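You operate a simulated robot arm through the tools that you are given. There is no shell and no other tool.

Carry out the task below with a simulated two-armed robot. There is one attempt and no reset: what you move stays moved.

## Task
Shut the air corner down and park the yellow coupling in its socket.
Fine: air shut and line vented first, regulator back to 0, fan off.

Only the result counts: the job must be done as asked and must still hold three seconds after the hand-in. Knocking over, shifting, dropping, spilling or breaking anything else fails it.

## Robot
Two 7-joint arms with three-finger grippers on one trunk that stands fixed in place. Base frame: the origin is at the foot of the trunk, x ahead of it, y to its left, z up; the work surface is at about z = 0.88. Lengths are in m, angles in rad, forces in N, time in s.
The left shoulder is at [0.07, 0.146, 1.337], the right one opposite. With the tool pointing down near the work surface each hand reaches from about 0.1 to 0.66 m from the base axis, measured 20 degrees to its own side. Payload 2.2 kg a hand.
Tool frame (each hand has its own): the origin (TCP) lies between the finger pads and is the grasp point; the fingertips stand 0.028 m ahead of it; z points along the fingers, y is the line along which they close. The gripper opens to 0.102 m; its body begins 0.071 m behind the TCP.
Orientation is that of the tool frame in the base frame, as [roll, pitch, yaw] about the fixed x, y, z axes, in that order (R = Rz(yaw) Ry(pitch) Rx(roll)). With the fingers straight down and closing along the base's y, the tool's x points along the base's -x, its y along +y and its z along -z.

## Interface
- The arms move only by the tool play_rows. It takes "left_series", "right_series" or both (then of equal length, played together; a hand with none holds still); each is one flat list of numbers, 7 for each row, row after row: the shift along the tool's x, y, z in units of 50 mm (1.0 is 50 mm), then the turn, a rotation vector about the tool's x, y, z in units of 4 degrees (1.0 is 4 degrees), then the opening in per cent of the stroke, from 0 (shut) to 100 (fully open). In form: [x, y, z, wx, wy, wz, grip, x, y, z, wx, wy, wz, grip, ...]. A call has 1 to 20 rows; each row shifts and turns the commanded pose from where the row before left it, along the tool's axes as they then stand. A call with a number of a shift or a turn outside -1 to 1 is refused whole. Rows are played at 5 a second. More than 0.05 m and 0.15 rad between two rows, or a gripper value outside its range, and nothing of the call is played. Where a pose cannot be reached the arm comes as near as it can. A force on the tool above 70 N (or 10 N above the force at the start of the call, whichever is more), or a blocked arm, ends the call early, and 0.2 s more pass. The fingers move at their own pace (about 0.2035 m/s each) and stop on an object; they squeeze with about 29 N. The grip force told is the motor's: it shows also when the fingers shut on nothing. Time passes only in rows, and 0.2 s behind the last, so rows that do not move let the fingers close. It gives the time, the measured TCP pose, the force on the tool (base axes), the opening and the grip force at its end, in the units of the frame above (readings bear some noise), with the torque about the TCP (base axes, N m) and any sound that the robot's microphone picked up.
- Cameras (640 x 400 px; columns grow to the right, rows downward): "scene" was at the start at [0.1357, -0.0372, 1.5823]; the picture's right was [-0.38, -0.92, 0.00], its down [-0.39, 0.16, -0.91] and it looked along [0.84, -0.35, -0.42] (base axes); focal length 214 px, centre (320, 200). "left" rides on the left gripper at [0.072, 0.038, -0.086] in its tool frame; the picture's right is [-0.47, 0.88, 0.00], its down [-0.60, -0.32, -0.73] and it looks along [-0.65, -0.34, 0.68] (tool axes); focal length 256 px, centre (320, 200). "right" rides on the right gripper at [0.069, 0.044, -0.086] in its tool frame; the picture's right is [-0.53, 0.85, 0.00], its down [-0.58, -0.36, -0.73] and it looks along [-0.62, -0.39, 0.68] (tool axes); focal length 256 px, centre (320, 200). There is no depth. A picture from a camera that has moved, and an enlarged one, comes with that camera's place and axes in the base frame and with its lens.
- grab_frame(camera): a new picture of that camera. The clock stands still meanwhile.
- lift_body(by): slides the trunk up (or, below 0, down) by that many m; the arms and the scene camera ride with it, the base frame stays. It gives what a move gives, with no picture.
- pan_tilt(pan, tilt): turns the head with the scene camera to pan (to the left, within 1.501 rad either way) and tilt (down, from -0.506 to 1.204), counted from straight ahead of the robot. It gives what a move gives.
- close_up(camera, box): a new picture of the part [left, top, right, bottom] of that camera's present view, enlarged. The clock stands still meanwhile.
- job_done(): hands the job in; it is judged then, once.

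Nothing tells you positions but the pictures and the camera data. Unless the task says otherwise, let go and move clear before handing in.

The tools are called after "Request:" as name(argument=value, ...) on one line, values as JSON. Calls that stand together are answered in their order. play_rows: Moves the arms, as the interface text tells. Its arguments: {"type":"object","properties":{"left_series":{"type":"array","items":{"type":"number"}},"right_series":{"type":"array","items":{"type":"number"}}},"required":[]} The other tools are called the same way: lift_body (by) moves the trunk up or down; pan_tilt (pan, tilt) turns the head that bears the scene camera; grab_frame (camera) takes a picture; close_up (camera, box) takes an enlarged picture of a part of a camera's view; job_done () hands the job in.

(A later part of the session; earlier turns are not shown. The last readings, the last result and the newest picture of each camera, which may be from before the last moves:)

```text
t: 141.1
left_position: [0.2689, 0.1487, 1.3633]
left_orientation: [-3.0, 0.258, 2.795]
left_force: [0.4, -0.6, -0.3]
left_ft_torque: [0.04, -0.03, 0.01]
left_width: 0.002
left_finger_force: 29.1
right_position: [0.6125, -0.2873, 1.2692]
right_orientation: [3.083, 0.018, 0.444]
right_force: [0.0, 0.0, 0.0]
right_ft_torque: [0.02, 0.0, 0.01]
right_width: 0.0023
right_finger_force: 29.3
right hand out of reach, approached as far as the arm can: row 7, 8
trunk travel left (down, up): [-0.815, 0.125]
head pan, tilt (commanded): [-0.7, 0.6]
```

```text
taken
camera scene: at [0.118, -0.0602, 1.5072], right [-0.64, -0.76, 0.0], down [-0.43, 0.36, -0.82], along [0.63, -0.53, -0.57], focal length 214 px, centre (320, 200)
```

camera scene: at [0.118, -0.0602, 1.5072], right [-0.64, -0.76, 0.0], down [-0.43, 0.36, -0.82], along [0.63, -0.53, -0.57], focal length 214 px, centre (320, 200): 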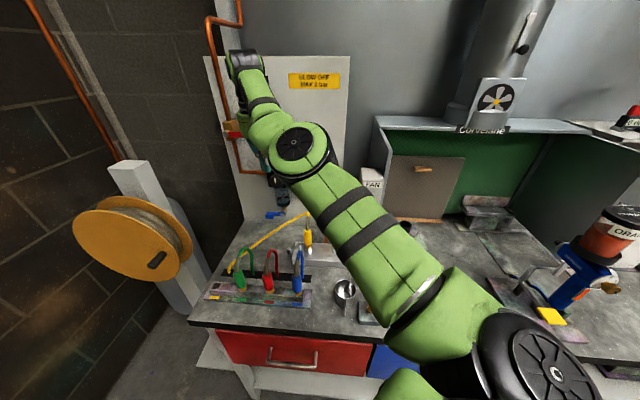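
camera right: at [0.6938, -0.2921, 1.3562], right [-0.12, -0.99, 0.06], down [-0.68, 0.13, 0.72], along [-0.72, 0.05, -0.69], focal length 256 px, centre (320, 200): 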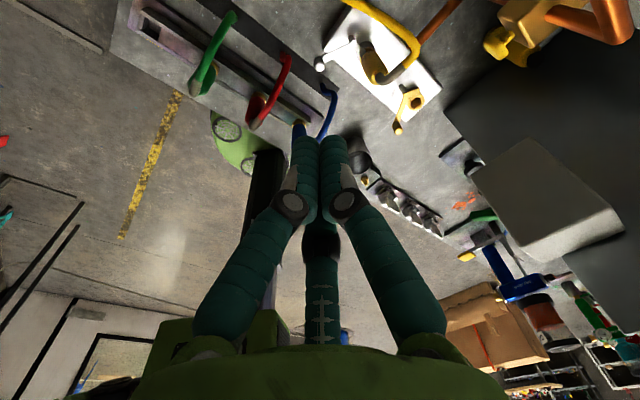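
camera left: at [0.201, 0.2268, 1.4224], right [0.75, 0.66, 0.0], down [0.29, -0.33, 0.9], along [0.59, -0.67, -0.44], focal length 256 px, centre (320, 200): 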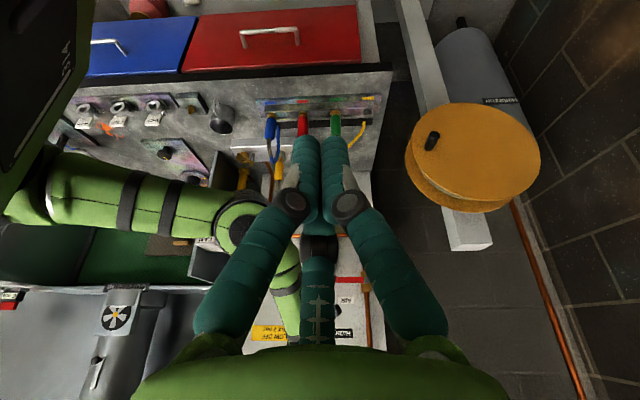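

Request:
play_rows(right_series=[0, 0, 0, 0, 0, -1, 0, 0, 0, 0, 0, 0, -1, 0, 0, 0, 0, 0, 0, -1, 0, 0, 0, 0, 0, 0, -1, 0, 0, 0, 0, 0, 0, -1, 0, 0, 0, 0, 0, 0, -1, 0, 0, 0, 0, 0, 0, -1, 0, 0, 0, 0, 0, 0, -1, 0, 0, 0, 0, 0, 0, -1, 0, 0, 0, 0, 0, 0, -1, 0, 0, 0, 0, 0, 0, -1, 0, 0, 0, 0, 0, 0, -1, 0, 0, 0, 0, 0, 0, -1, 0, 0, 0, 0, 0, 0, -1, 0, 0, 0, 0, 0, 0, -1, 0, 0, 0, 0, 0, 0, -1, 0, 0, 0, 0, 0, 0, -1, 0, 0, 0, 0, 0, 0, -1, 0, 0, 0, 0, 0, 0, -1, 0, 0, 0, 0, 0, 0, -1, 0])

Request:
grab_frame(camera="right")

Request:
grab_frame(camera="scene")

```text
t: 145.3
left_position: [0.2707, 0.1497, 1.3631]
left_orientation: [-3.0, 0.256, 2.794]
left_force: [-0.1, -0.4, 0.4]
left_ft_torque: [0.0, -0.01, -0.04]
left_width: 0.0023
left_finger_force: 29.0
right_position: [0.6139, -0.2854, 1.2692]
right_orientation: [-3.132, 0.063, 1.843]
right_force: [0.0, 0.7, -0.3]
right_ft_torque: [-0.05, 0.01, -0.01]
right_width: 0.0021
right_finger_force: 28.6
trunk travel left (down, up): [-0.815, 0.125]
head pan, tilt (commanded): [-0.7, 0.6]
```

```text
taken
camera right: at [0.6363, -0.2029, 1.351], right [0.96, -0.29, 0.03], down [-0.2, -0.61, 0.77], along [-0.2, -0.74, -0.64], focal length 256 px, centre (320, 200)
```

right: 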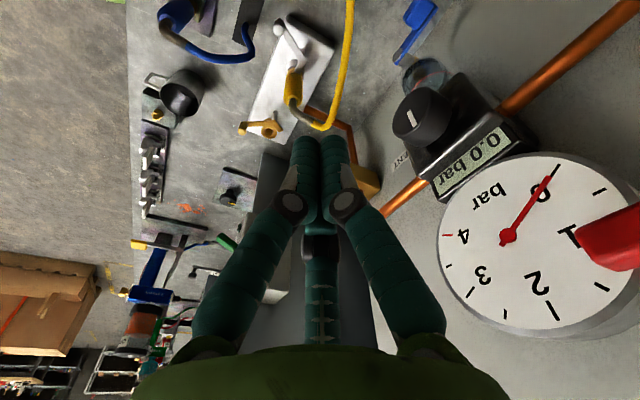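

```text
taken
camera scene: at [0.1182, -0.059, 1.5073], right [-0.64, -0.76, 0.0], down [-0.43, 0.36, -0.83], along [0.63, -0.53, -0.56], focal length 214 px, centre (320, 200)
```

scene: 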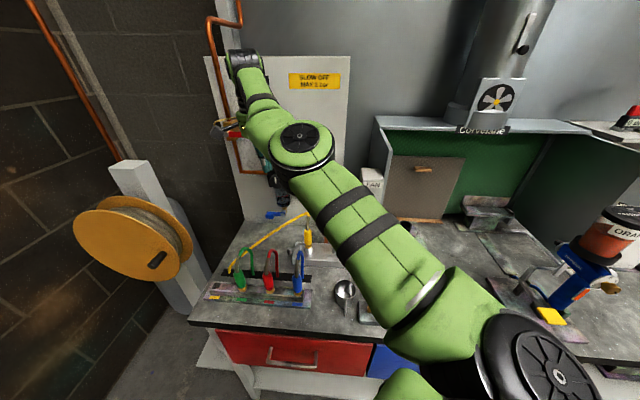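

Request:
close_up(camera="right", box=[220, 0, 370, 150])

Request:
close_up(camera="scene", box=[230, 200, 360, 310])

```text
2.67 times, centred on (295, 75) of right
camera zoom: at [0.6363, -0.2029, 1.351], right [0.96, -0.29, 0.03], down [-0.2, -0.61, 0.77], along [-0.2, -0.74, -0.64], focal length 683 px, centre (387, 533)
```

zoom: 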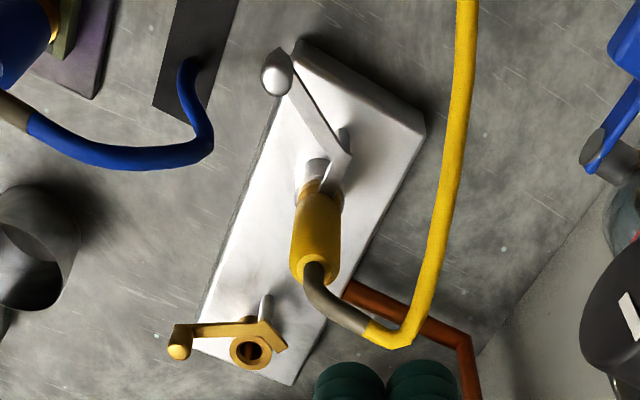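

```text
3.64 times, centred on (295, 255) of scene
camera zoom: at [0.1182, -0.059, 1.5073], right [-0.64, -0.76, 0.0], down [-0.43, 0.36, -0.83], along [0.63, -0.53, -0.56], focal length 780 px, centre (411, 0)
```

zoom: 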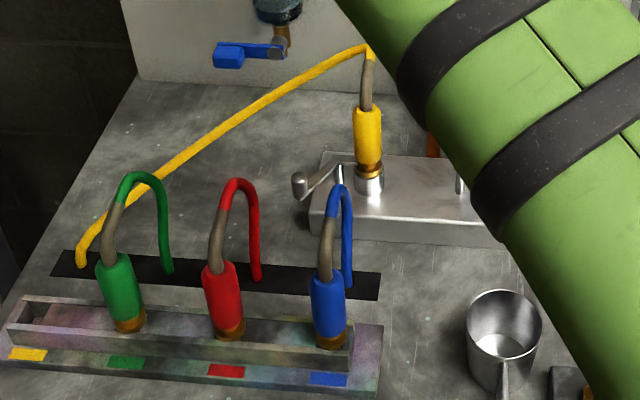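

The latch closes at 110° and the empty port's lever shows open at about 170°, so I need to swing the silver knob about 60° counter-clockwise seen from above. I'll roll the hand so the camera clears the green hose, then descend beside the knob.

Request:
play_rows(right_series=[0, 0, 0, 0, 0, 1, 0, 0, 0, 0, 0, 0, 1, 0, 0, 0, 0, 0, 0, 1, 0, 0, 0, 0, 0, 0, 1, 0, 0, 0, 0, 0, 0, 1, 0, 0, 0, 0, 0, 0, 1, 0, 0, 0, 0, 0, 0, 1, 0, 0, 0, 0, 0, 0, 1, 0, 0, 0, 0, 0, 0, 1, 0, 0, 0, 0, 0, 0, 1, 0, 0, 0, 0, 0, 0, 1, 0, 0, 0, 0.4, 0, 0, 0, 0, 0, 0, 0.4, 0, 0, 0, 0, 0, 0, 0.4, 0, 0, 0, 0, 0, 0, 0.4, 0, 0, 0, 0, 0, 0, 0.4, 0, 0, 0, 0])

Request:
grab_frame(camera="right")

Request:
grab_frame(camera="scene")

```text
t: 148.7
left_position: [0.2698, 0.1498, 1.3627]
left_orientation: [-3.001, 0.257, 2.794]
left_force: [-0.8, 0.1, 0.1]
left_ft_torque: [-0.02, 0.02, -0.02]
left_width: 0.002
left_finger_force: 29.4
right_position: [0.6164, -0.2944, 1.168]
right_orientation: [3.104, 0.049, 1.072]
right_force: [-0.6, 0.3, 0.2]
right_ft_torque: [-0.04, -0.03, 0.01]
right_width: 0.0021
right_finger_force: 29.1
trunk travel left (down, up): [-0.815, 0.125]
head pan, tilt (commanded): [-0.7, 0.6]
```

```text
taken
camera right: at [0.6866, -0.2496, 1.2525], right [0.49, -0.87, 0.06], down [-0.6, -0.29, 0.75], along [-0.63, -0.4, -0.66], focal length 256 px, centre (320, 200)
```

right: 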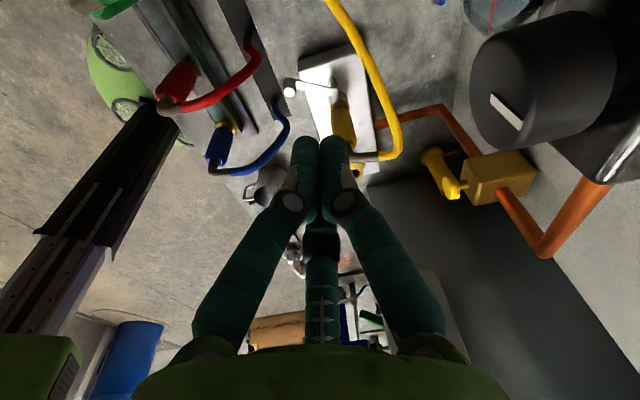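

```text
taken
camera scene: at [0.1186, -0.0596, 1.5072], right [-0.64, -0.76, 0.0], down [-0.43, 0.36, -0.82], along [0.63, -0.53, -0.57], focal length 214 px, centre (320, 200)
```

scene: 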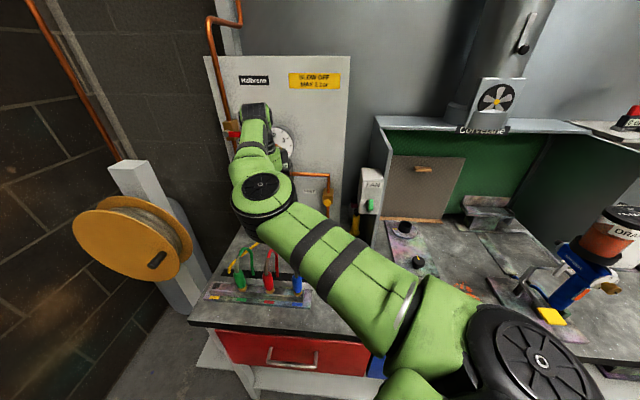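

Request:
play_rows(right_series=[0.031, -0.049, 0.337, 0, 0, 0, 0, 0.031, -0.049, 0.337, 0, 0, 0, 0, 0.031, -0.049, 0.337, 0, 0, 0, 0, 0.031, -0.049, 0.337, 0, 0, 0, 0, 0.031, -0.049, 0.337, 0, 0, 0, 0, 0.031, -0.049, 0.337, 0, 0, 0, 0, 0.031, -0.049, 0.337, 0, 0, 0, 0])

Request:
grab_frame(camera="right")

Request:
grab_frame(camera="scene")

```text
t: 150.3
left_position: [0.2698, 0.1499, 1.3627]
left_orientation: [-3.001, 0.256, 2.795]
left_force: [0.0, 1.0, 0.4]
left_ft_torque: [-0.02, 0.0, 0.0]
left_width: 0.0022
left_finger_force: 28.8
right_position: [0.6045, -0.2821, 1.0486]
right_orientation: [3.104, 0.052, 1.072]
right_force: [0.7, -0.1, 0.2]
right_ft_torque: [0.01, 0.0, 0.0]
right_width: 0.0018
right_finger_force: 29.1
trunk travel left (down, up): [-0.815, 0.125]
head pan, tilt (commanded): [-0.7, 0.6]
```

```text
taken
camera right: at [0.6754, -0.2385, 1.133], right [0.49, -0.87, 0.06], down [-0.6, -0.29, 0.75], along [-0.63, -0.4, -0.66], focal length 256 px, centre (320, 200)
```

right: 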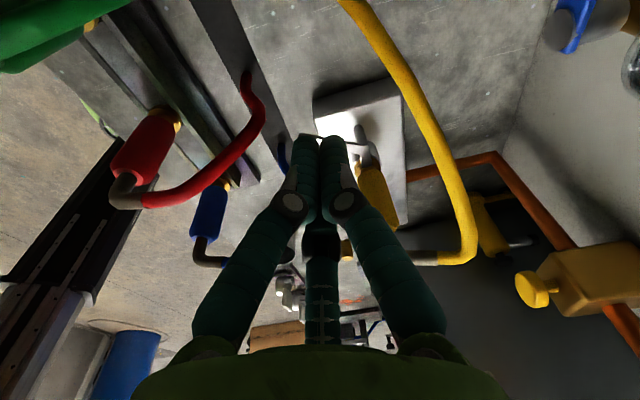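

```text
taken
camera scene: at [0.1184, -0.0592, 1.5073], right [-0.64, -0.76, 0.0], down [-0.43, 0.36, -0.82], along [0.63, -0.53, -0.57], focal length 214 px, centre (320, 200)
```

scene: 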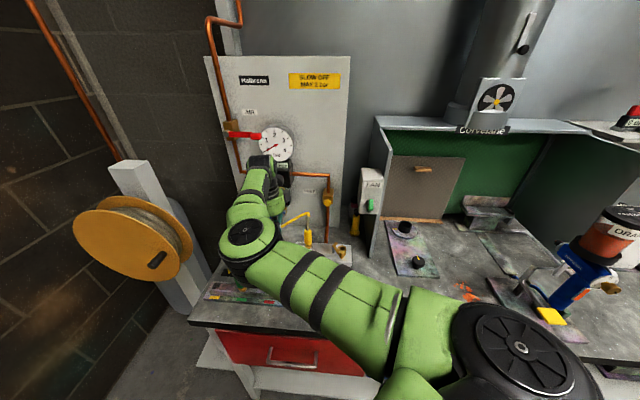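

Request:
play_rows(right_series=[0.014, -0.011, 0.289, 0, 0, 0, 0, 0.014, -0.011, 0.289, 0, 0, 0, 0, 0.014, -0.011, 0.289, 0, 0, 0, 0])

Request:
grab_frame(camera="right")

Request:
close_up(camera="right", box=[250, 90, 430, 220])

```text
t: 151.1
left_position: [0.2694, 0.1494, 1.3623]
left_orientation: [-3.001, 0.256, 2.793]
left_force: [-0.5, 0.1, -0.2]
left_ft_torque: [0.02, 0.02, 0.01]
left_width: 0.002
left_finger_force: 29.1
right_position: [0.6068, -0.2828, 1.0072]
right_orientation: [3.104, 0.051, 1.072]
right_force: [0.2, -0.3, 0.1]
right_ft_torque: [0.0, -0.01, 0.01]
right_width: 0.002
right_finger_force: 29.2
trunk travel left (down, up): [-0.815, 0.125]
head pan, tilt (commanded): [-0.7, 0.6]
```

```text
taken
camera right: at [0.6764, -0.2392, 1.0921], right [0.49, -0.87, 0.06], down [-0.6, -0.29, 0.75], along [-0.63, -0.4, -0.66], focal length 256 px, centre (320, 200)
```

right: 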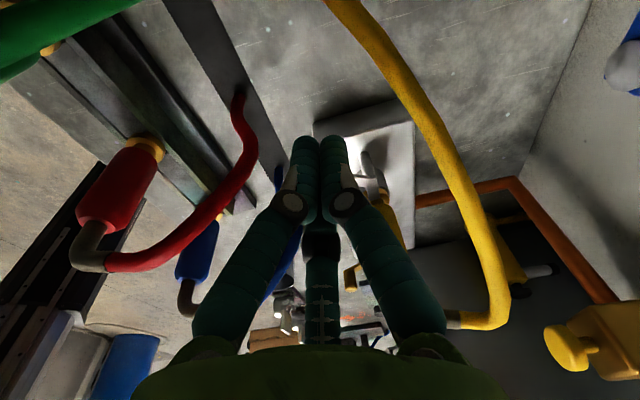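

```text
3.08 times, centred on (340, 155) of right
camera zoom: at [0.6764, -0.2392, 1.0921], right [0.49, -0.87, 0.06], down [-0.6, -0.29, 0.75], along [-0.63, -0.4, -0.66], focal length 788 px, centre (258, 338)
```

zoom: 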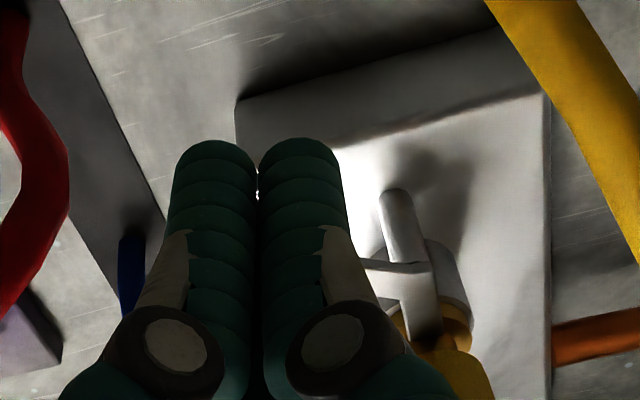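

Request:
play_rows(right_series=[0.014, -0.011, 0.289, 0, 0, 0, 0, 0.014, -0.011, 0.289, 0, 0, 0, 0, 0, 0, 0, 0, 0, 0, 0])

Request:
close_up(camera="right", box=[220, 70, 430, 220])

Request:
close_up(camera="scene", box=[230, 180, 370, 290])

```text
t: 151.9
left_position: [0.269, 0.1503, 1.3622]
left_orientation: [-2.999, 0.257, 2.794]
left_force: [0.2, 0.9, 0.0]
left_ft_torque: [-0.01, 0.0, 0.01]
left_width: 0.0019
left_finger_force: 28.9
right_position: [0.6037, -0.2837, 0.9797]
right_orientation: [3.102, 0.052, 1.07]
right_force: [-0.4, 0.6, 0.1]
right_ft_torque: [0.0, -0.01, 0.01]
right_width: 0.0021
right_finger_force: 28.7
trunk travel left (down, up): [-0.815, 0.125]
head pan, tilt (commanded): [-0.7, 0.6]
```

```text
2.67 times, centred on (325, 145) of right
camera zoom: at [0.6759, -0.2393, 1.0635], right [0.49, -0.87, 0.06], down [-0.6, -0.29, 0.75], along [-0.63, -0.4, -0.66], focal length 683 px, centre (307, 347)
```

zoom: 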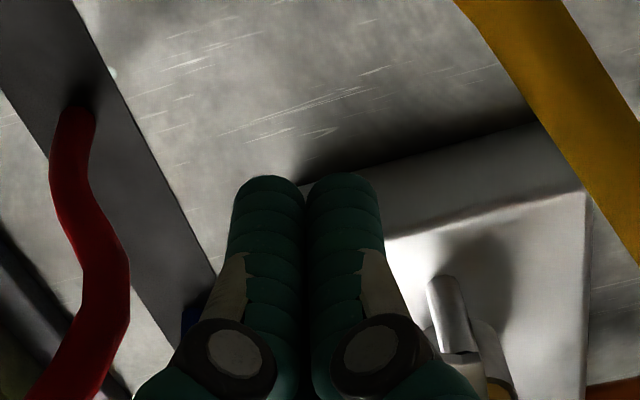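

```text
3.64 times, centred on (300, 235) of scene
camera zoom: at [0.1178, -0.0589, 1.5073], right [-0.64, -0.76, 0.0], down [-0.43, 0.36, -0.83], along [0.63, -0.53, -0.56], focal length 780 px, centre (393, 73)
```

zoom: 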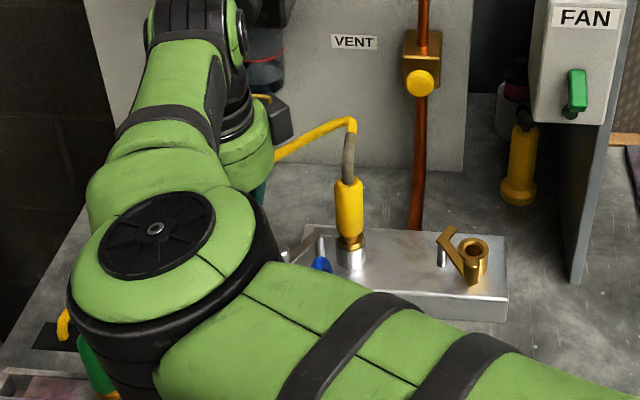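

Request:
play_rows(right_series=[0.007, -0.005, 0.13, 0, 0, 0, 0, -0.262, -0.29, 0, 0, 0, 0, 0, -0.17, -0.272, 0, 0, 0, 0, 0])

Request:
grab_frame(camera="right")

Request:
close_up(camera="scene", box=[230, 180, 370, 290])

```text
t: 152.7
left_position: [0.2688, 0.1499, 1.3636]
left_orientation: [-3.0, 0.256, 2.795]
left_force: [0.9, 0.2, -0.1]
left_ft_torque: [0.01, 0.0, -0.03]
left_width: 0.0021
left_finger_force: 29.6
right_position: [0.5698, -0.2871, 0.9721]
right_orientation: [3.103, 0.052, 1.072]
right_force: [-0.3, -0.2, 0.1]
right_ft_torque: [0.03, -0.01, 0.02]
right_width: 0.002
right_finger_force: 28.7
trunk travel left (down, up): [-0.815, 0.125]
head pan, tilt (commanded): [-0.7, 0.6]
```

```text
taken
camera right: at [0.6412, -0.2441, 1.0565], right [0.49, -0.87, 0.06], down [-0.6, -0.29, 0.74], along [-0.63, -0.4, -0.66], focal length 256 px, centre (320, 200)
```

right: 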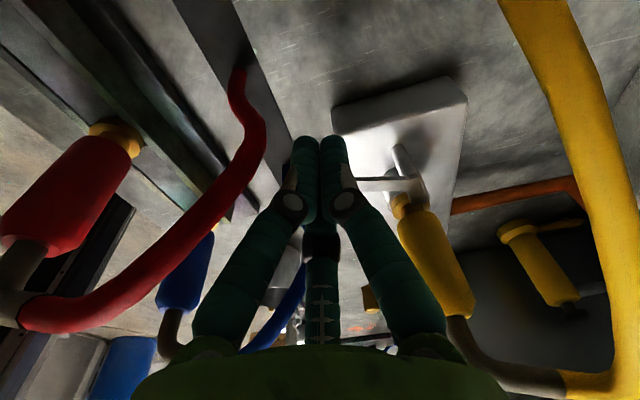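

```text
3.64 times, centred on (300, 235) of scene
camera zoom: at [0.1176, -0.0595, 1.5074], right [-0.64, -0.76, 0.0], down [-0.43, 0.36, -0.83], along [0.63, -0.53, -0.56], focal length 780 px, centre (393, 73)
```

zoom: 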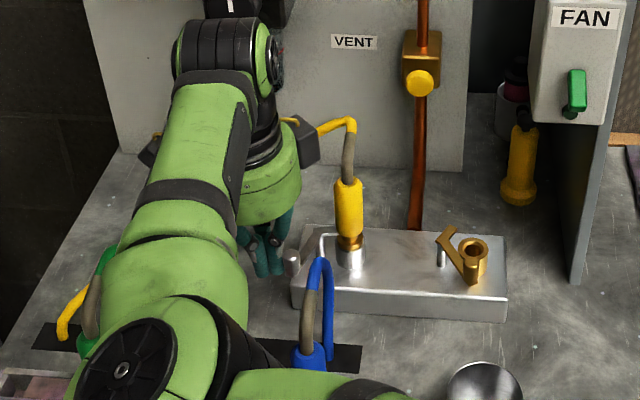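

The lever has begun to move with almost no force. I continue along its arc.

Request:
play_rows(right_series=[-0.232, -0.226, 0, 0, 0, 0, 0, -0.284, -0.155, 0, 0, 0, 0, 0])

Request:
close_up(camera="scene", box=[230, 180, 370, 290])

Request:
grab_frame(camera="right")

```text
t: 153.3
left_position: [0.2687, 0.1484, 1.3643]
left_orientation: [-3.001, 0.257, 2.794]
left_force: [0.4, -0.1, -0.1]
left_ft_torque: [0.01, -0.03, -0.03]
left_width: 0.0023
left_finger_force: 29.2
right_position: [0.5408, -0.3016, 0.9733]
right_orientation: [3.105, 0.051, 1.072]
right_force: [0.3, 0.5, -0.6]
right_ft_torque: [0.03, -0.02, -0.02]
right_width: 0.002
right_finger_force: 28.9
trunk travel left (down, up): [-0.815, 0.125]
head pan, tilt (commanded): [-0.7, 0.6]
```

```text
3.64 times, centred on (300, 235) of scene
camera zoom: at [0.1174, -0.0596, 1.5073], right [-0.64, -0.76, 0.0], down [-0.43, 0.36, -0.83], along [0.63, -0.53, -0.56], focal length 780 px, centre (393, 73)
```

zoom: 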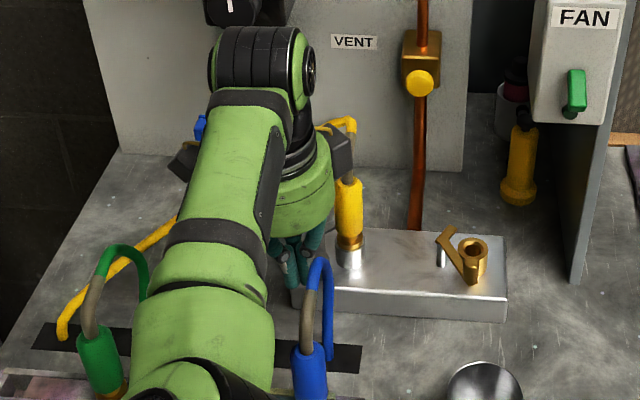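

```text
taken
camera right: at [0.6115, -0.2577, 1.0577], right [0.49, -0.87, 0.06], down [-0.6, -0.29, 0.74], along [-0.63, -0.4, -0.66], focal length 256 px, centre (320, 200)
```

right: 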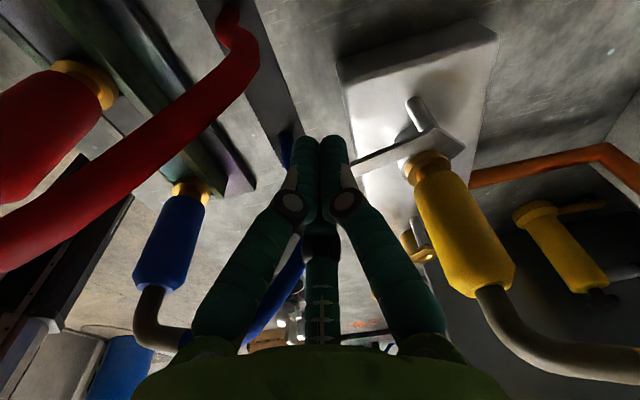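

Request:
play_rows(right_series=[-0.157, -0.039, 0, 0, 0, 0, 0, -0.157, -0.039, 0, 0, 0, 0, 0])

Request:
grab_frame(camera="right")

Request:
close_up(camera="right", box=[320, 80, 500, 200])

```text
t: 153.9
left_position: [0.2696, 0.1487, 1.3624]
left_orientation: [-3.001, 0.255, 2.794]
left_force: [0.5, 0.7, 0.5]
left_ft_torque: [0.0, 0.01, 0.01]
left_width: 0.002
left_finger_force: 28.5
right_position: [0.5298, -0.3136, 0.974]
right_orientation: [3.104, 0.048, 1.071]
right_force: [0.8, -0.4, -0.1]
right_ft_torque: [0.0, -0.05, -0.01]
right_width: 0.0023
right_finger_force: 28.8
trunk travel left (down, up): [-0.815, 0.125]
head pan, tilt (commanded): [-0.7, 0.6]
```

```text
taken
camera right: at [0.6006, -0.2686, 1.058], right [0.49, -0.87, 0.06], down [-0.6, -0.29, 0.74], along [-0.63, -0.4, -0.66], focal length 256 px, centre (320, 200)
```

right: 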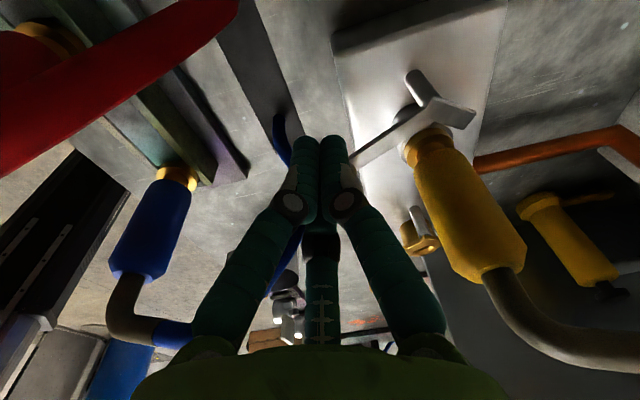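

```text
3.33 times, centred on (410, 140) of right
camera zoom: at [0.6006, -0.2686, 1.058], right [0.49, -0.87, 0.06], down [-0.6, -0.29, 0.74], along [-0.63, -0.4, -0.66], focal length 853 px, centre (20, 400)
```

zoom: 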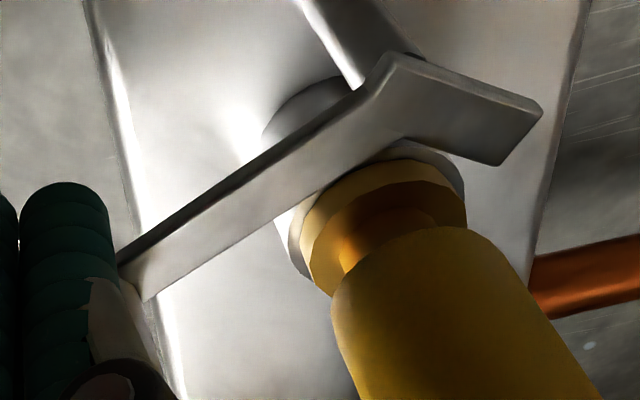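

Request:
play_rows(right_series=[-0.13, -0.006, 0, 0, 0, 0, 0, -0.1, 0.03, 0, 0, 0, 0, 0])

Request:
close_up(camera="right", box=[280, 60, 500, 200])

```text
t: 154.5
left_position: [0.2703, 0.1538, 1.3623]
left_orientation: [-2.994, 0.257, 2.797]
left_force: [-0.4, -0.3, -0.2]
left_ft_torque: [-0.02, -0.03, 0.03]
left_width: 0.0019
left_finger_force: 29.3
right_position: [0.5274, -0.3181, 0.9747]
right_orientation: [3.107, 0.049, 1.075]
right_force: [-1.2, 13.1, -1.2]
right_ft_torque: [0.34, -0.13, -0.11]
right_width: 0.0022
right_finger_force: 28.9
trunk travel left (down, up): [-0.815, 0.125]
head pan, tilt (commanded): [-0.7, 0.6]
```

```text
2.86 times, centred on (390, 130) of right
camera zoom: at [0.5976, -0.2737, 1.0583], right [0.49, -0.87, 0.06], down [-0.6, -0.29, 0.75], along [-0.63, -0.4, -0.66], focal length 731 px, centre (120, 400)
```

zoom: 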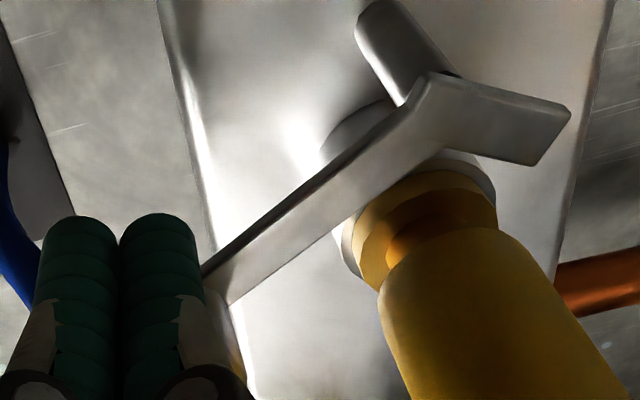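

The latch is at its open stop. I'll back off and rise clear.

Request:
play_rows(right_series=[0.18, 0, 0, 0, 0, 0, 0, -0.02, 0.015, -0.399, 0, 0, 0, 0, -0.02, 0.015, -0.399, 0, 0, 0, 0, -0.02, 0.015, -0.399, 0, 0, 0, 0, -0.02, 0.015, -0.399, 0, 0, 0, 0, -0.02, 0.015, -0.399, 0, 0, 0, 0, -0.02, 0.015, -0.399, 0, 0, 0, 0])

Request:
grab_frame(camera="right")

Request:
grab_frame(camera="scene")

```text
t: 156.1
left_position: [0.2691, 0.1494, 1.3635]
left_orientation: [-3.0, 0.256, 2.794]
left_force: [0.1, -0.4, -0.1]
left_ft_torque: [0.0, 0.02, 0.0]
left_width: 0.0022
left_finger_force: 28.4
right_position: [0.5294, -0.3156, 1.0945]
right_orientation: [3.103, 0.051, 1.072]
right_force: [-0.5, -0.3, 0.2]
right_ft_torque: [0.01, 0.0, 0.06]
right_width: 0.0021
right_finger_force: 28.6
trunk travel left (down, up): [-0.815, 0.125]
head pan, tilt (commanded): [-0.7, 0.6]
```

```text
taken
camera right: at [0.6004, -0.2723, 1.1784], right [0.49, -0.87, 0.06], down [-0.6, -0.29, 0.75], along [-0.63, -0.4, -0.66], focal length 256 px, centre (320, 200)
```

right: 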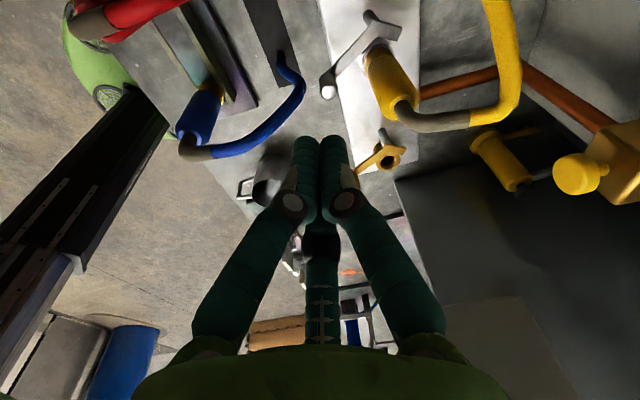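

```text
taken
camera scene: at [0.1179, -0.059, 1.5073], right [-0.64, -0.76, 0.0], down [-0.43, 0.36, -0.83], along [0.63, -0.53, -0.56], focal length 214 px, centre (320, 200)
```

scene: 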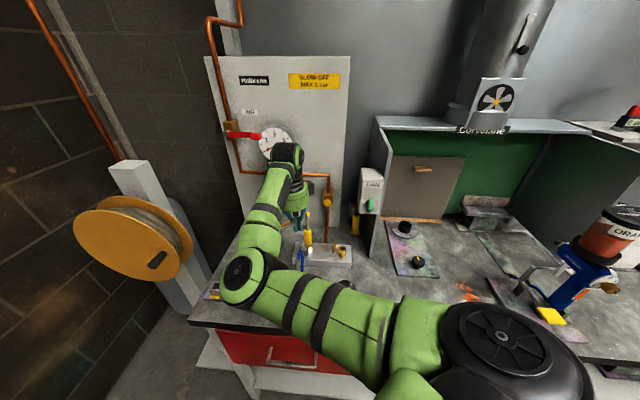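

The latch is open like the empty port's one. Next I'll rise, tilt the hand slightly toward the robot and roll it so the hose passes between the fingers, then come over the yellow coupling.

Request:
play_rows(right_series=[-0.02, 0.015, -0.399, 0, 0, 0, 0, -0.02, 0.015, -0.399, 0, 0, 0, 0, 0, 0, 0, -0.9, 0, 0, 0, 0, 0, 0, -0.9, 0, 0, 0, 0, 0, 0, 0, 0, 1, 0, 0, 0, 0, 0, 0, 1, 0, 0, 0, 0, 0, 0, 1, 0, 0, 0, 0, 0, 0, 1, 0, 0, 0, 0, 0, 0, 1, 0, 0, 0, 0, 0, 0, 1, 0, 0, 0, 0, 0, 0, 1, 0, 0, 0, 0, 0, 0, 1, 0, 0, 0, 0, 0, 0, 1, 0, 0, 0, 0, 0, 0, 1, 0, 0, 0, 0, 0, 0, 1, 45, 0, 0, 0, 0, 0, 1, 45])

Request:
grab_frame(camera="right")

Request:
grab_frame(camera="scene")

```text
t: 159.5
left_position: [0.2691, 0.1496, 1.3638]
left_orientation: [-3.002, 0.257, 2.794]
left_force: [-1.3, 0.1, 0.2]
left_ft_torque: [-0.03, -0.02, -0.01]
left_width: 0.0021
left_finger_force: 28.9
right_position: [0.5299, -0.3145, 1.1315]
right_orientation: [2.992, -0.087, 0.241]
right_force: [0.3, 0.7, 0.3]
right_ft_torque: [-0.02, -0.01, 0.0]
right_width: 0.0459
right_finger_force: 0.1
trunk travel left (down, up): [-0.815, 0.125]
head pan, tilt (commanded): [-0.7, 0.6]
```

```text
taken
camera right: at [0.5974, -0.3312, 1.2303], right [-0.33, -0.94, 0.08], down [-0.73, 0.3, 0.62], along [-0.6, 0.15, -0.78], focal length 256 px, centre (320, 200)
```

right: 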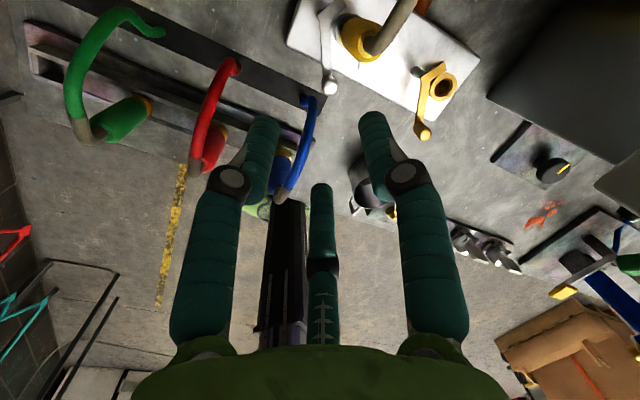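

```text
taken
camera scene: at [0.1181, -0.0592, 1.5073], right [-0.64, -0.76, 0.0], down [-0.43, 0.36, -0.83], along [0.63, -0.53, -0.56], focal length 214 px, centre (320, 200)
```

scene: 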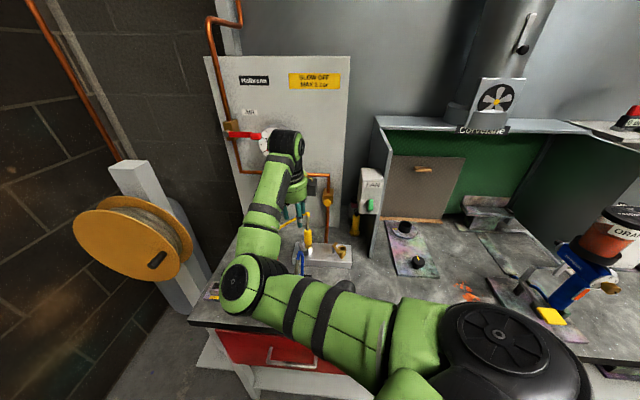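

Request:
play_rows(right_series=[0.053, 0.305, 0.05, 0, 0, 0, 45, 0.053, 0.305, 0.05, 0, 0, 0, 45, 0.053, 0.305, 0.05, 0, 0, 0, 45, 0.053, 0.305, 0.05, 0, 0, 0, 45, 0, 0, 0, 0, 0, 0, 45])

Request:
grab_frame(camera="right")

Request:
close_up(camera="scene", box=[240, 150, 380, 290])

```text
t: 160.7
left_position: [0.2701, 0.1504, 1.3632]
left_orientation: [-2.999, 0.258, 2.795]
left_force: [0.0, 0.4, 0.6]
left_ft_torque: [0.01, 0.01, 0.01]
left_width: 0.0021
left_finger_force: 29.2
right_position: [0.5571, -0.3728, 1.1345]
right_orientation: [2.993, -0.087, 0.246]
right_force: [0.1, 1.4, 0.3]
right_ft_torque: [-0.03, 0.0, 0.04]
right_width: 0.0458
right_finger_force: 0.0
trunk travel left (down, up): [-0.815, 0.125]
head pan, tilt (commanded): [-0.7, 0.6]
```

```text
taken
camera right: at [0.6235, -0.3885, 1.2322], right [-0.33, -0.94, 0.08], down [-0.73, 0.3, 0.62], along [-0.6, 0.14, -0.78], focal length 256 px, centre (320, 200)
```

right: 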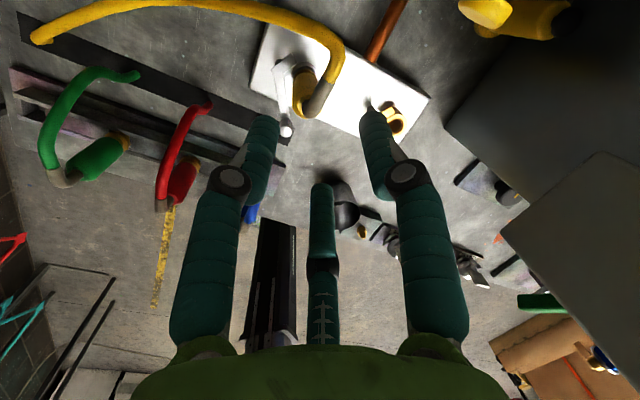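

```text
2.86 times, centred on (310, 220) of scene
camera zoom: at [0.118, -0.0589, 1.5073], right [-0.64, -0.76, 0.0], down [-0.43, 0.36, -0.83], along [0.63, -0.53, -0.56], focal length 613 px, centre (349, 143)
```

zoom: 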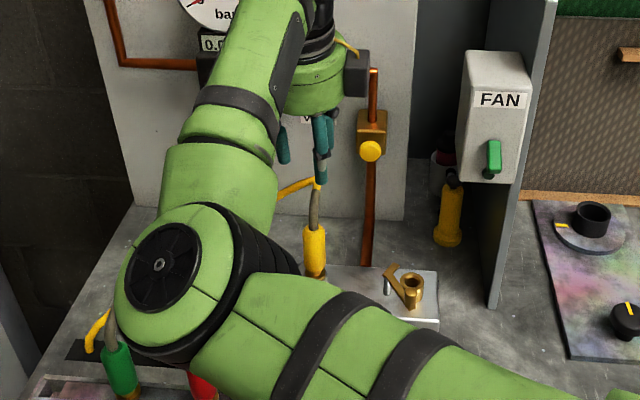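

Request:
close_up(camera="right", box=[220, 20, 420, 200])

```text
2.22 times, centred on (320, 110) of right
camera zoom: at [0.6235, -0.3885, 1.2322], right [-0.33, -0.94, 0.08], down [-0.73, 0.3, 0.62], along [-0.6, 0.14, -0.78], focal length 569 px, centre (320, 400)
```

zoom: 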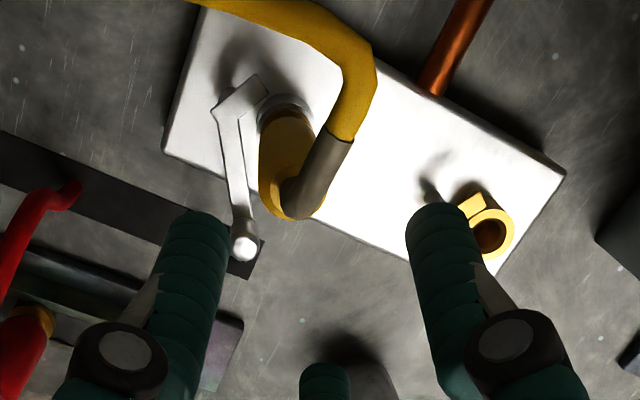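

Request:
play_rows(right_series=[0, 0, 0, 0, 0, 1, 45, 0, 0, 0, 0, 0, 1, 45, 0, 0, 0, 0, 0, 1, 45, 0, 0, 0, 0, 0, 1, 45, 0, 0, 0, 0, 0, 1, 45, 0, 0, 0, 0, 0, 0, 45])

Request:
grab_frame(camera="right")

```text
t: 162.1
left_position: [0.2704, 0.1485, 1.364]
left_orientation: [-3.0, 0.256, 2.794]
left_force: [0.7, -0.3, -0.3]
left_ft_torque: [0.03, 0.01, -0.01]
left_width: 0.0021
left_finger_force: 28.8
right_position: [0.5572, -0.3721, 1.1332]
right_orientation: [3.033, -0.133, -0.106]
right_force: [0.0, 0.0, -0.5]
right_ft_torque: [0.01, 0.0, -0.02]
right_width: 0.0457
right_finger_force: 0.0
trunk travel left (down, up): [-0.815, 0.125]
head pan, tilt (commanded): [-0.7, 0.6]
```

```text
taken
camera right: at [0.6097, -0.4132, 1.2322], right [-0.63, -0.78, 0.02], down [-0.61, 0.51, 0.6], along [-0.48, 0.37, -0.8], focal length 256 px, centre (320, 200)
```

right: 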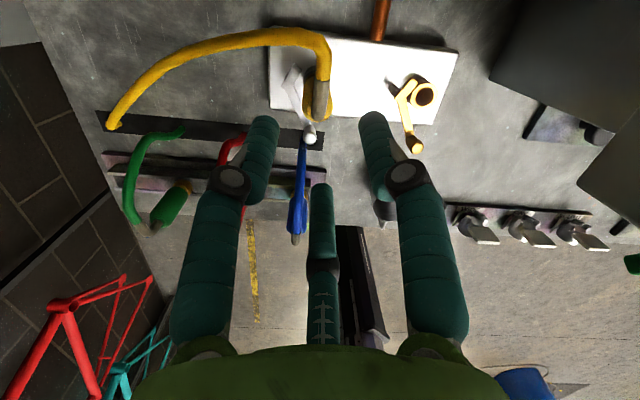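

Request:
play_rows(right_series=[-0.047, -0.032, 0.287, 0, 0, 0, 45, -0.047, -0.032, 0.287, 0, 0, 0, 45, -0.047, -0.032, 0.287, 0, 0, 0, 45, -0.047, -0.032, 0.287, 0, 0, 0, 45, 0, 0, 0, 0, 0, 0, 45])

Request:
grab_frame(camera="right")

Request:
close_up(camera="right", box=[220, 40, 420, 220])

Request:
close_up(camera="scene", box=[260, 180, 360, 280])

```text
t: 163.3
left_position: [0.2693, 0.1499, 1.3624]
left_orientation: [-2.999, 0.257, 2.794]
left_force: [0.3, 0.4, 0.6]
left_ft_torque: [0.03, 0.01, -0.03]
left_width: 0.002
left_finger_force: 28.8
right_position: [0.5531, -0.3705, 1.0745]
right_orientation: [3.032, -0.132, -0.106]
right_force: [-0.8, 0.2, 0.0]
right_ft_torque: [0.02, 0.0, 0.0]
right_width: 0.0457
right_finger_force: 0.0
trunk travel left (down, up): [-0.815, 0.125]
head pan, tilt (commanded): [-0.7, 0.6]
```

```text
taken
camera right: at [0.6055, -0.4129, 1.1738], right [-0.63, -0.78, 0.02], down [-0.61, 0.51, 0.6], along [-0.48, 0.37, -0.8], focal length 256 px, centre (320, 200)
```

right: 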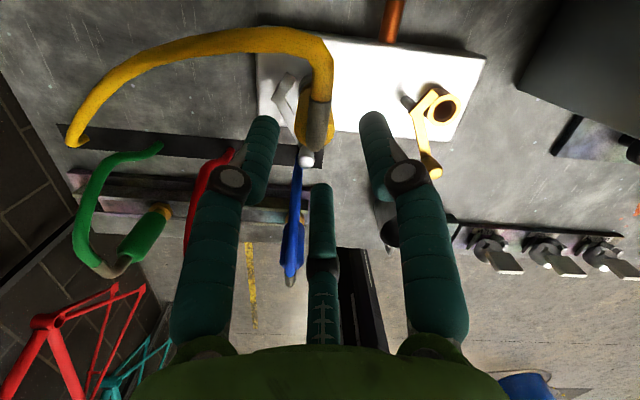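

```text
2.22 times, centred on (320, 130) of right
camera zoom: at [0.6055, -0.4129, 1.1738], right [-0.63, -0.78, 0.02], down [-0.61, 0.51, 0.6], along [-0.48, 0.37, -0.8], focal length 569 px, centre (320, 356)
```

zoom: 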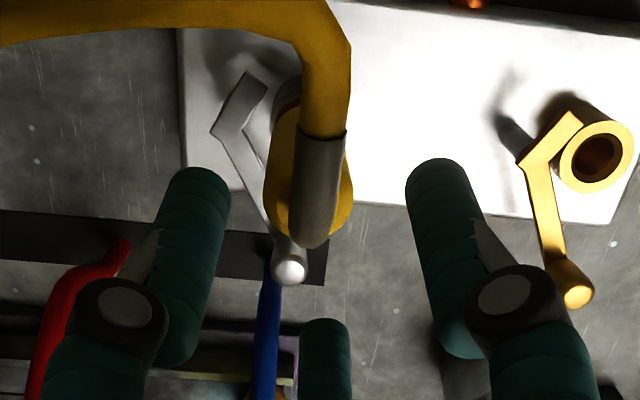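

```text
4.00 times, centred on (310, 230) of scene
camera zoom: at [0.1181, -0.0592, 1.5073], right [-0.64, -0.76, 0.0], down [-0.43, 0.36, -0.83], along [0.63, -0.53, -0.56], focal length 858 px, centre (360, 80)
```

zoom: 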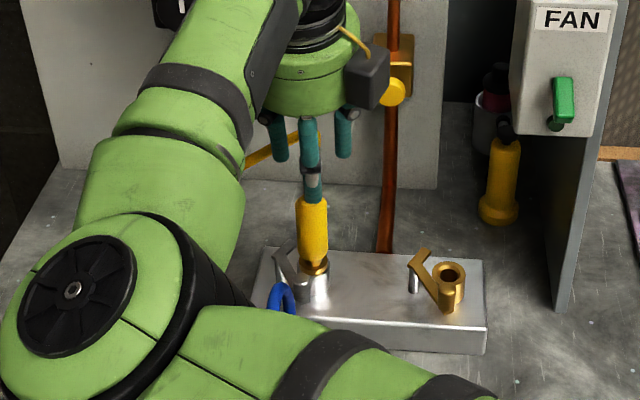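

Request:
play_rows(right_series=[-0.037, -0.03, 0.276, 0, 0, 0, 45, -0.037, -0.03, 0.276, 0, 0, 0, 45, -0.037, -0.03, 0.276, 0, 0, 0, 45, -0.037, -0.03, 0.276, 0, 0, 0, 45, 0, 0, 0, 0, 0, 0, 45])

Request:
grab_frame(camera="right")

Request:
close_up(camera="scene", box=[260, 180, 360, 280])

```text
t: 164.5
left_position: [0.27, 0.1502, 1.363]
left_orientation: [-3.0, 0.257, 2.793]
left_force: [-0.3, -0.3, 1.2]
left_ft_torque: [0.01, 0.01, 0.01]
left_width: 0.002
left_finger_force: 29.0
right_position: [0.5539, -0.374, 1.0208]
right_orientation: [3.032, -0.131, -0.105]
right_force: [-0.2, -0.4, 0.8]
right_ft_torque: [0.0, 0.0, 0.01]
right_width: 0.046
right_finger_force: 0.0
trunk travel left (down, up): [-0.815, 0.125]
head pan, tilt (commanded): [-0.7, 0.6]
```

```text
taken
camera right: at [0.6058, -0.4137, 1.1197], right [-0.63, -0.78, 0.02], down [-0.61, 0.51, 0.6], along [-0.48, 0.37, -0.8], focal length 256 px, centre (320, 200)
```

right: 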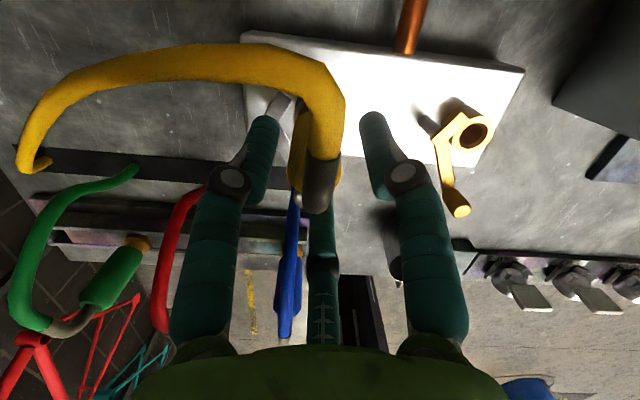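

```text
4.00 times, centred on (310, 230) of scene
camera zoom: at [0.118, -0.059, 1.5073], right [-0.64, -0.76, 0.0], down [-0.43, 0.36, -0.83], along [0.63, -0.53, -0.56], focal length 858 px, centre (360, 80)
```

zoom: 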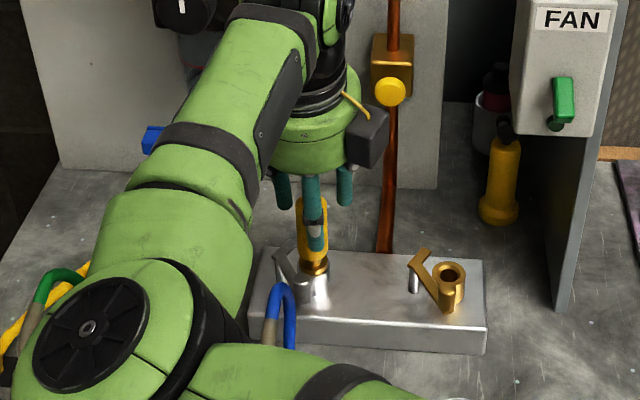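

Request:
play_rows(right_series=[-0.037, -0.015, 0.276, 0, 0, 0, 45, 0, 0, 0, 0, 0, 0, 45, 0, 0, 0, 0, 0, 0, 10, 0, 0, 0, 0, 0, 0, 10, 0, 0, 0, 0, 0, 0, 10])

Request:
grab_frame(camera="right")

Request:
close_up(camera="scene", box=[260, 180, 360, 280])

```text
t: 165.7
left_position: [0.2693, 0.1502, 1.3618]
left_orientation: [-2.998, 0.257, 2.796]
left_force: [0.2, 0.4, -0.5]
left_ft_torque: [0.01, 0.03, -0.01]
left_width: 0.0024
left_finger_force: 28.6
right_position: [0.5529, -0.3738, 1.0066]
right_orientation: [3.033, -0.13, -0.106]
right_force: [-7.5, 6.2, -6.7]
right_ft_torque: [0.15, 0.72, 0.07]
right_width: 0.0305
right_finger_force: 15.2
trunk travel left (down, up): [-0.815, 0.125]
head pan, tilt (commanded): [-0.7, 0.6]
```

```text
taken
camera right: at [0.6054, -0.4135, 1.1036], right [-0.63, -0.78, 0.02], down [-0.61, 0.51, 0.61], along [-0.48, 0.37, -0.79], focal length 256 px, centre (320, 200)
```

right: 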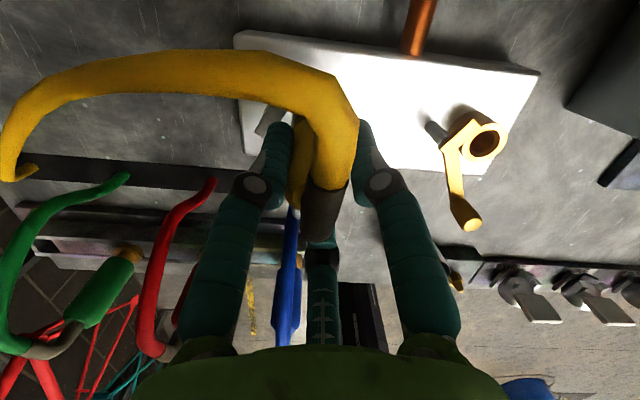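

```text
4.00 times, centred on (310, 230) of scene
camera zoom: at [0.1173, -0.0583, 1.5073], right [-0.64, -0.76, 0.0], down [-0.43, 0.36, -0.83], along [0.63, -0.53, -0.56], focal length 858 px, centre (360, 80)
```

zoom: 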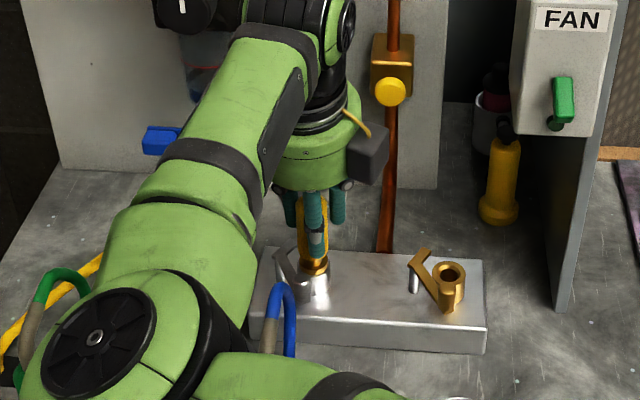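

Request:
play_rows(right_series=[0, 0, 0, 0, 0, 0, 0, 0, 0, 0, 0, 0, 0, 0, 0, 0, 0, 0, 0, 0, 0])

Request:
close_up(camera="right", box=[230, 80, 430, 260])

```text
t: 166.5
left_position: [0.2691, 0.1512, 1.3622]
left_orientation: [-2.998, 0.258, 2.797]
left_force: [0.2, -0.9, 0.0]
left_ft_torque: [0.01, -0.02, 0.0]
left_width: 0.002
left_finger_force: 28.8
right_position: [0.5525, -0.3719, 1.0065]
right_orientation: [3.034, -0.13, -0.106]
right_force: [-8.8, 6.8, -6.5]
right_ft_torque: [0.08, 1.38, 0.08]
right_width: 0.0299
right_finger_force: 28.8
trunk travel left (down, up): [-0.815, 0.125]
head pan, tilt (commanded): [-0.7, 0.6]
```

```text
2.22 times, centred on (330, 170) of right
camera zoom: at [0.6052, -0.4133, 1.1047], right [-0.63, -0.78, 0.02], down [-0.61, 0.51, 0.61], along [-0.48, 0.37, -0.79], focal length 569 px, centre (298, 267)
```

zoom: 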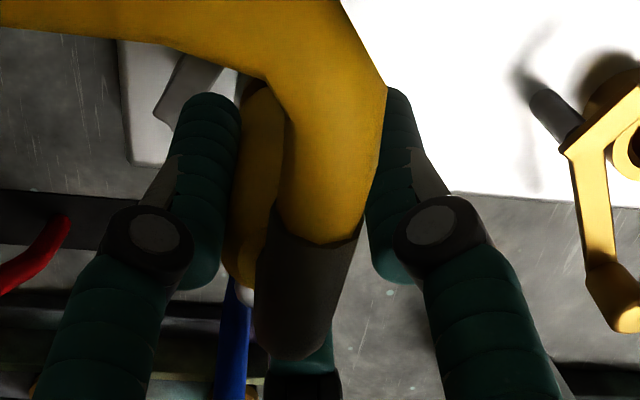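

Request:
play_rows(right_series=[0.0265, 0.0215, -0.197, 0, 0, 0, 0, 0.0265, 0.0215, -0.197, 0, 0, 0, 0])

Request:
close_up(camera="scene", box=[260, 180, 360, 280])

```text
t: 167.1
left_position: [0.2682, 0.152, 1.3645]
left_orientation: [-2.998, 0.257, 2.796]
left_force: [0.2, -0.9, -0.4]
left_ft_torque: [-0.03, 0.02, -0.01]
left_width: 0.002
left_finger_force: 28.8
right_position: [0.5531, -0.3742, 1.0295]
right_orientation: [3.029, -0.14, -0.107]
right_force: [-4.1, 4.1, 0.8]
right_ft_torque: [0.38, 0.32, 0.02]
right_width: 0.0277
right_finger_force: 29.0
trunk travel left (down, up): [-0.815, 0.125]
head pan, tilt (commanded): [-0.7, 0.6]
```

```text
4.00 times, centred on (310, 230) of scene
camera zoom: at [0.1169, -0.0579, 1.5076], right [-0.64, -0.76, 0.0], down [-0.43, 0.36, -0.83], along [0.63, -0.53, -0.56], focal length 858 px, centre (360, 80)
```

zoom: 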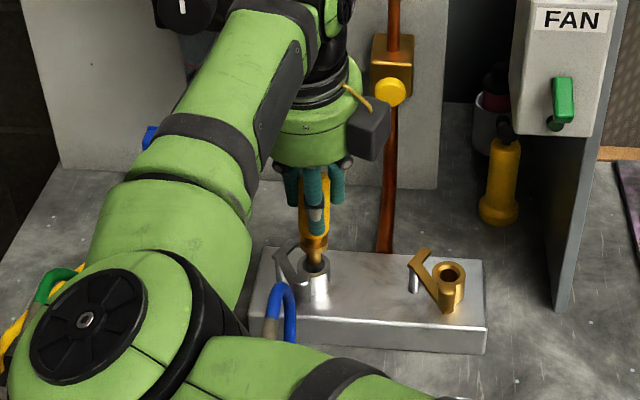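

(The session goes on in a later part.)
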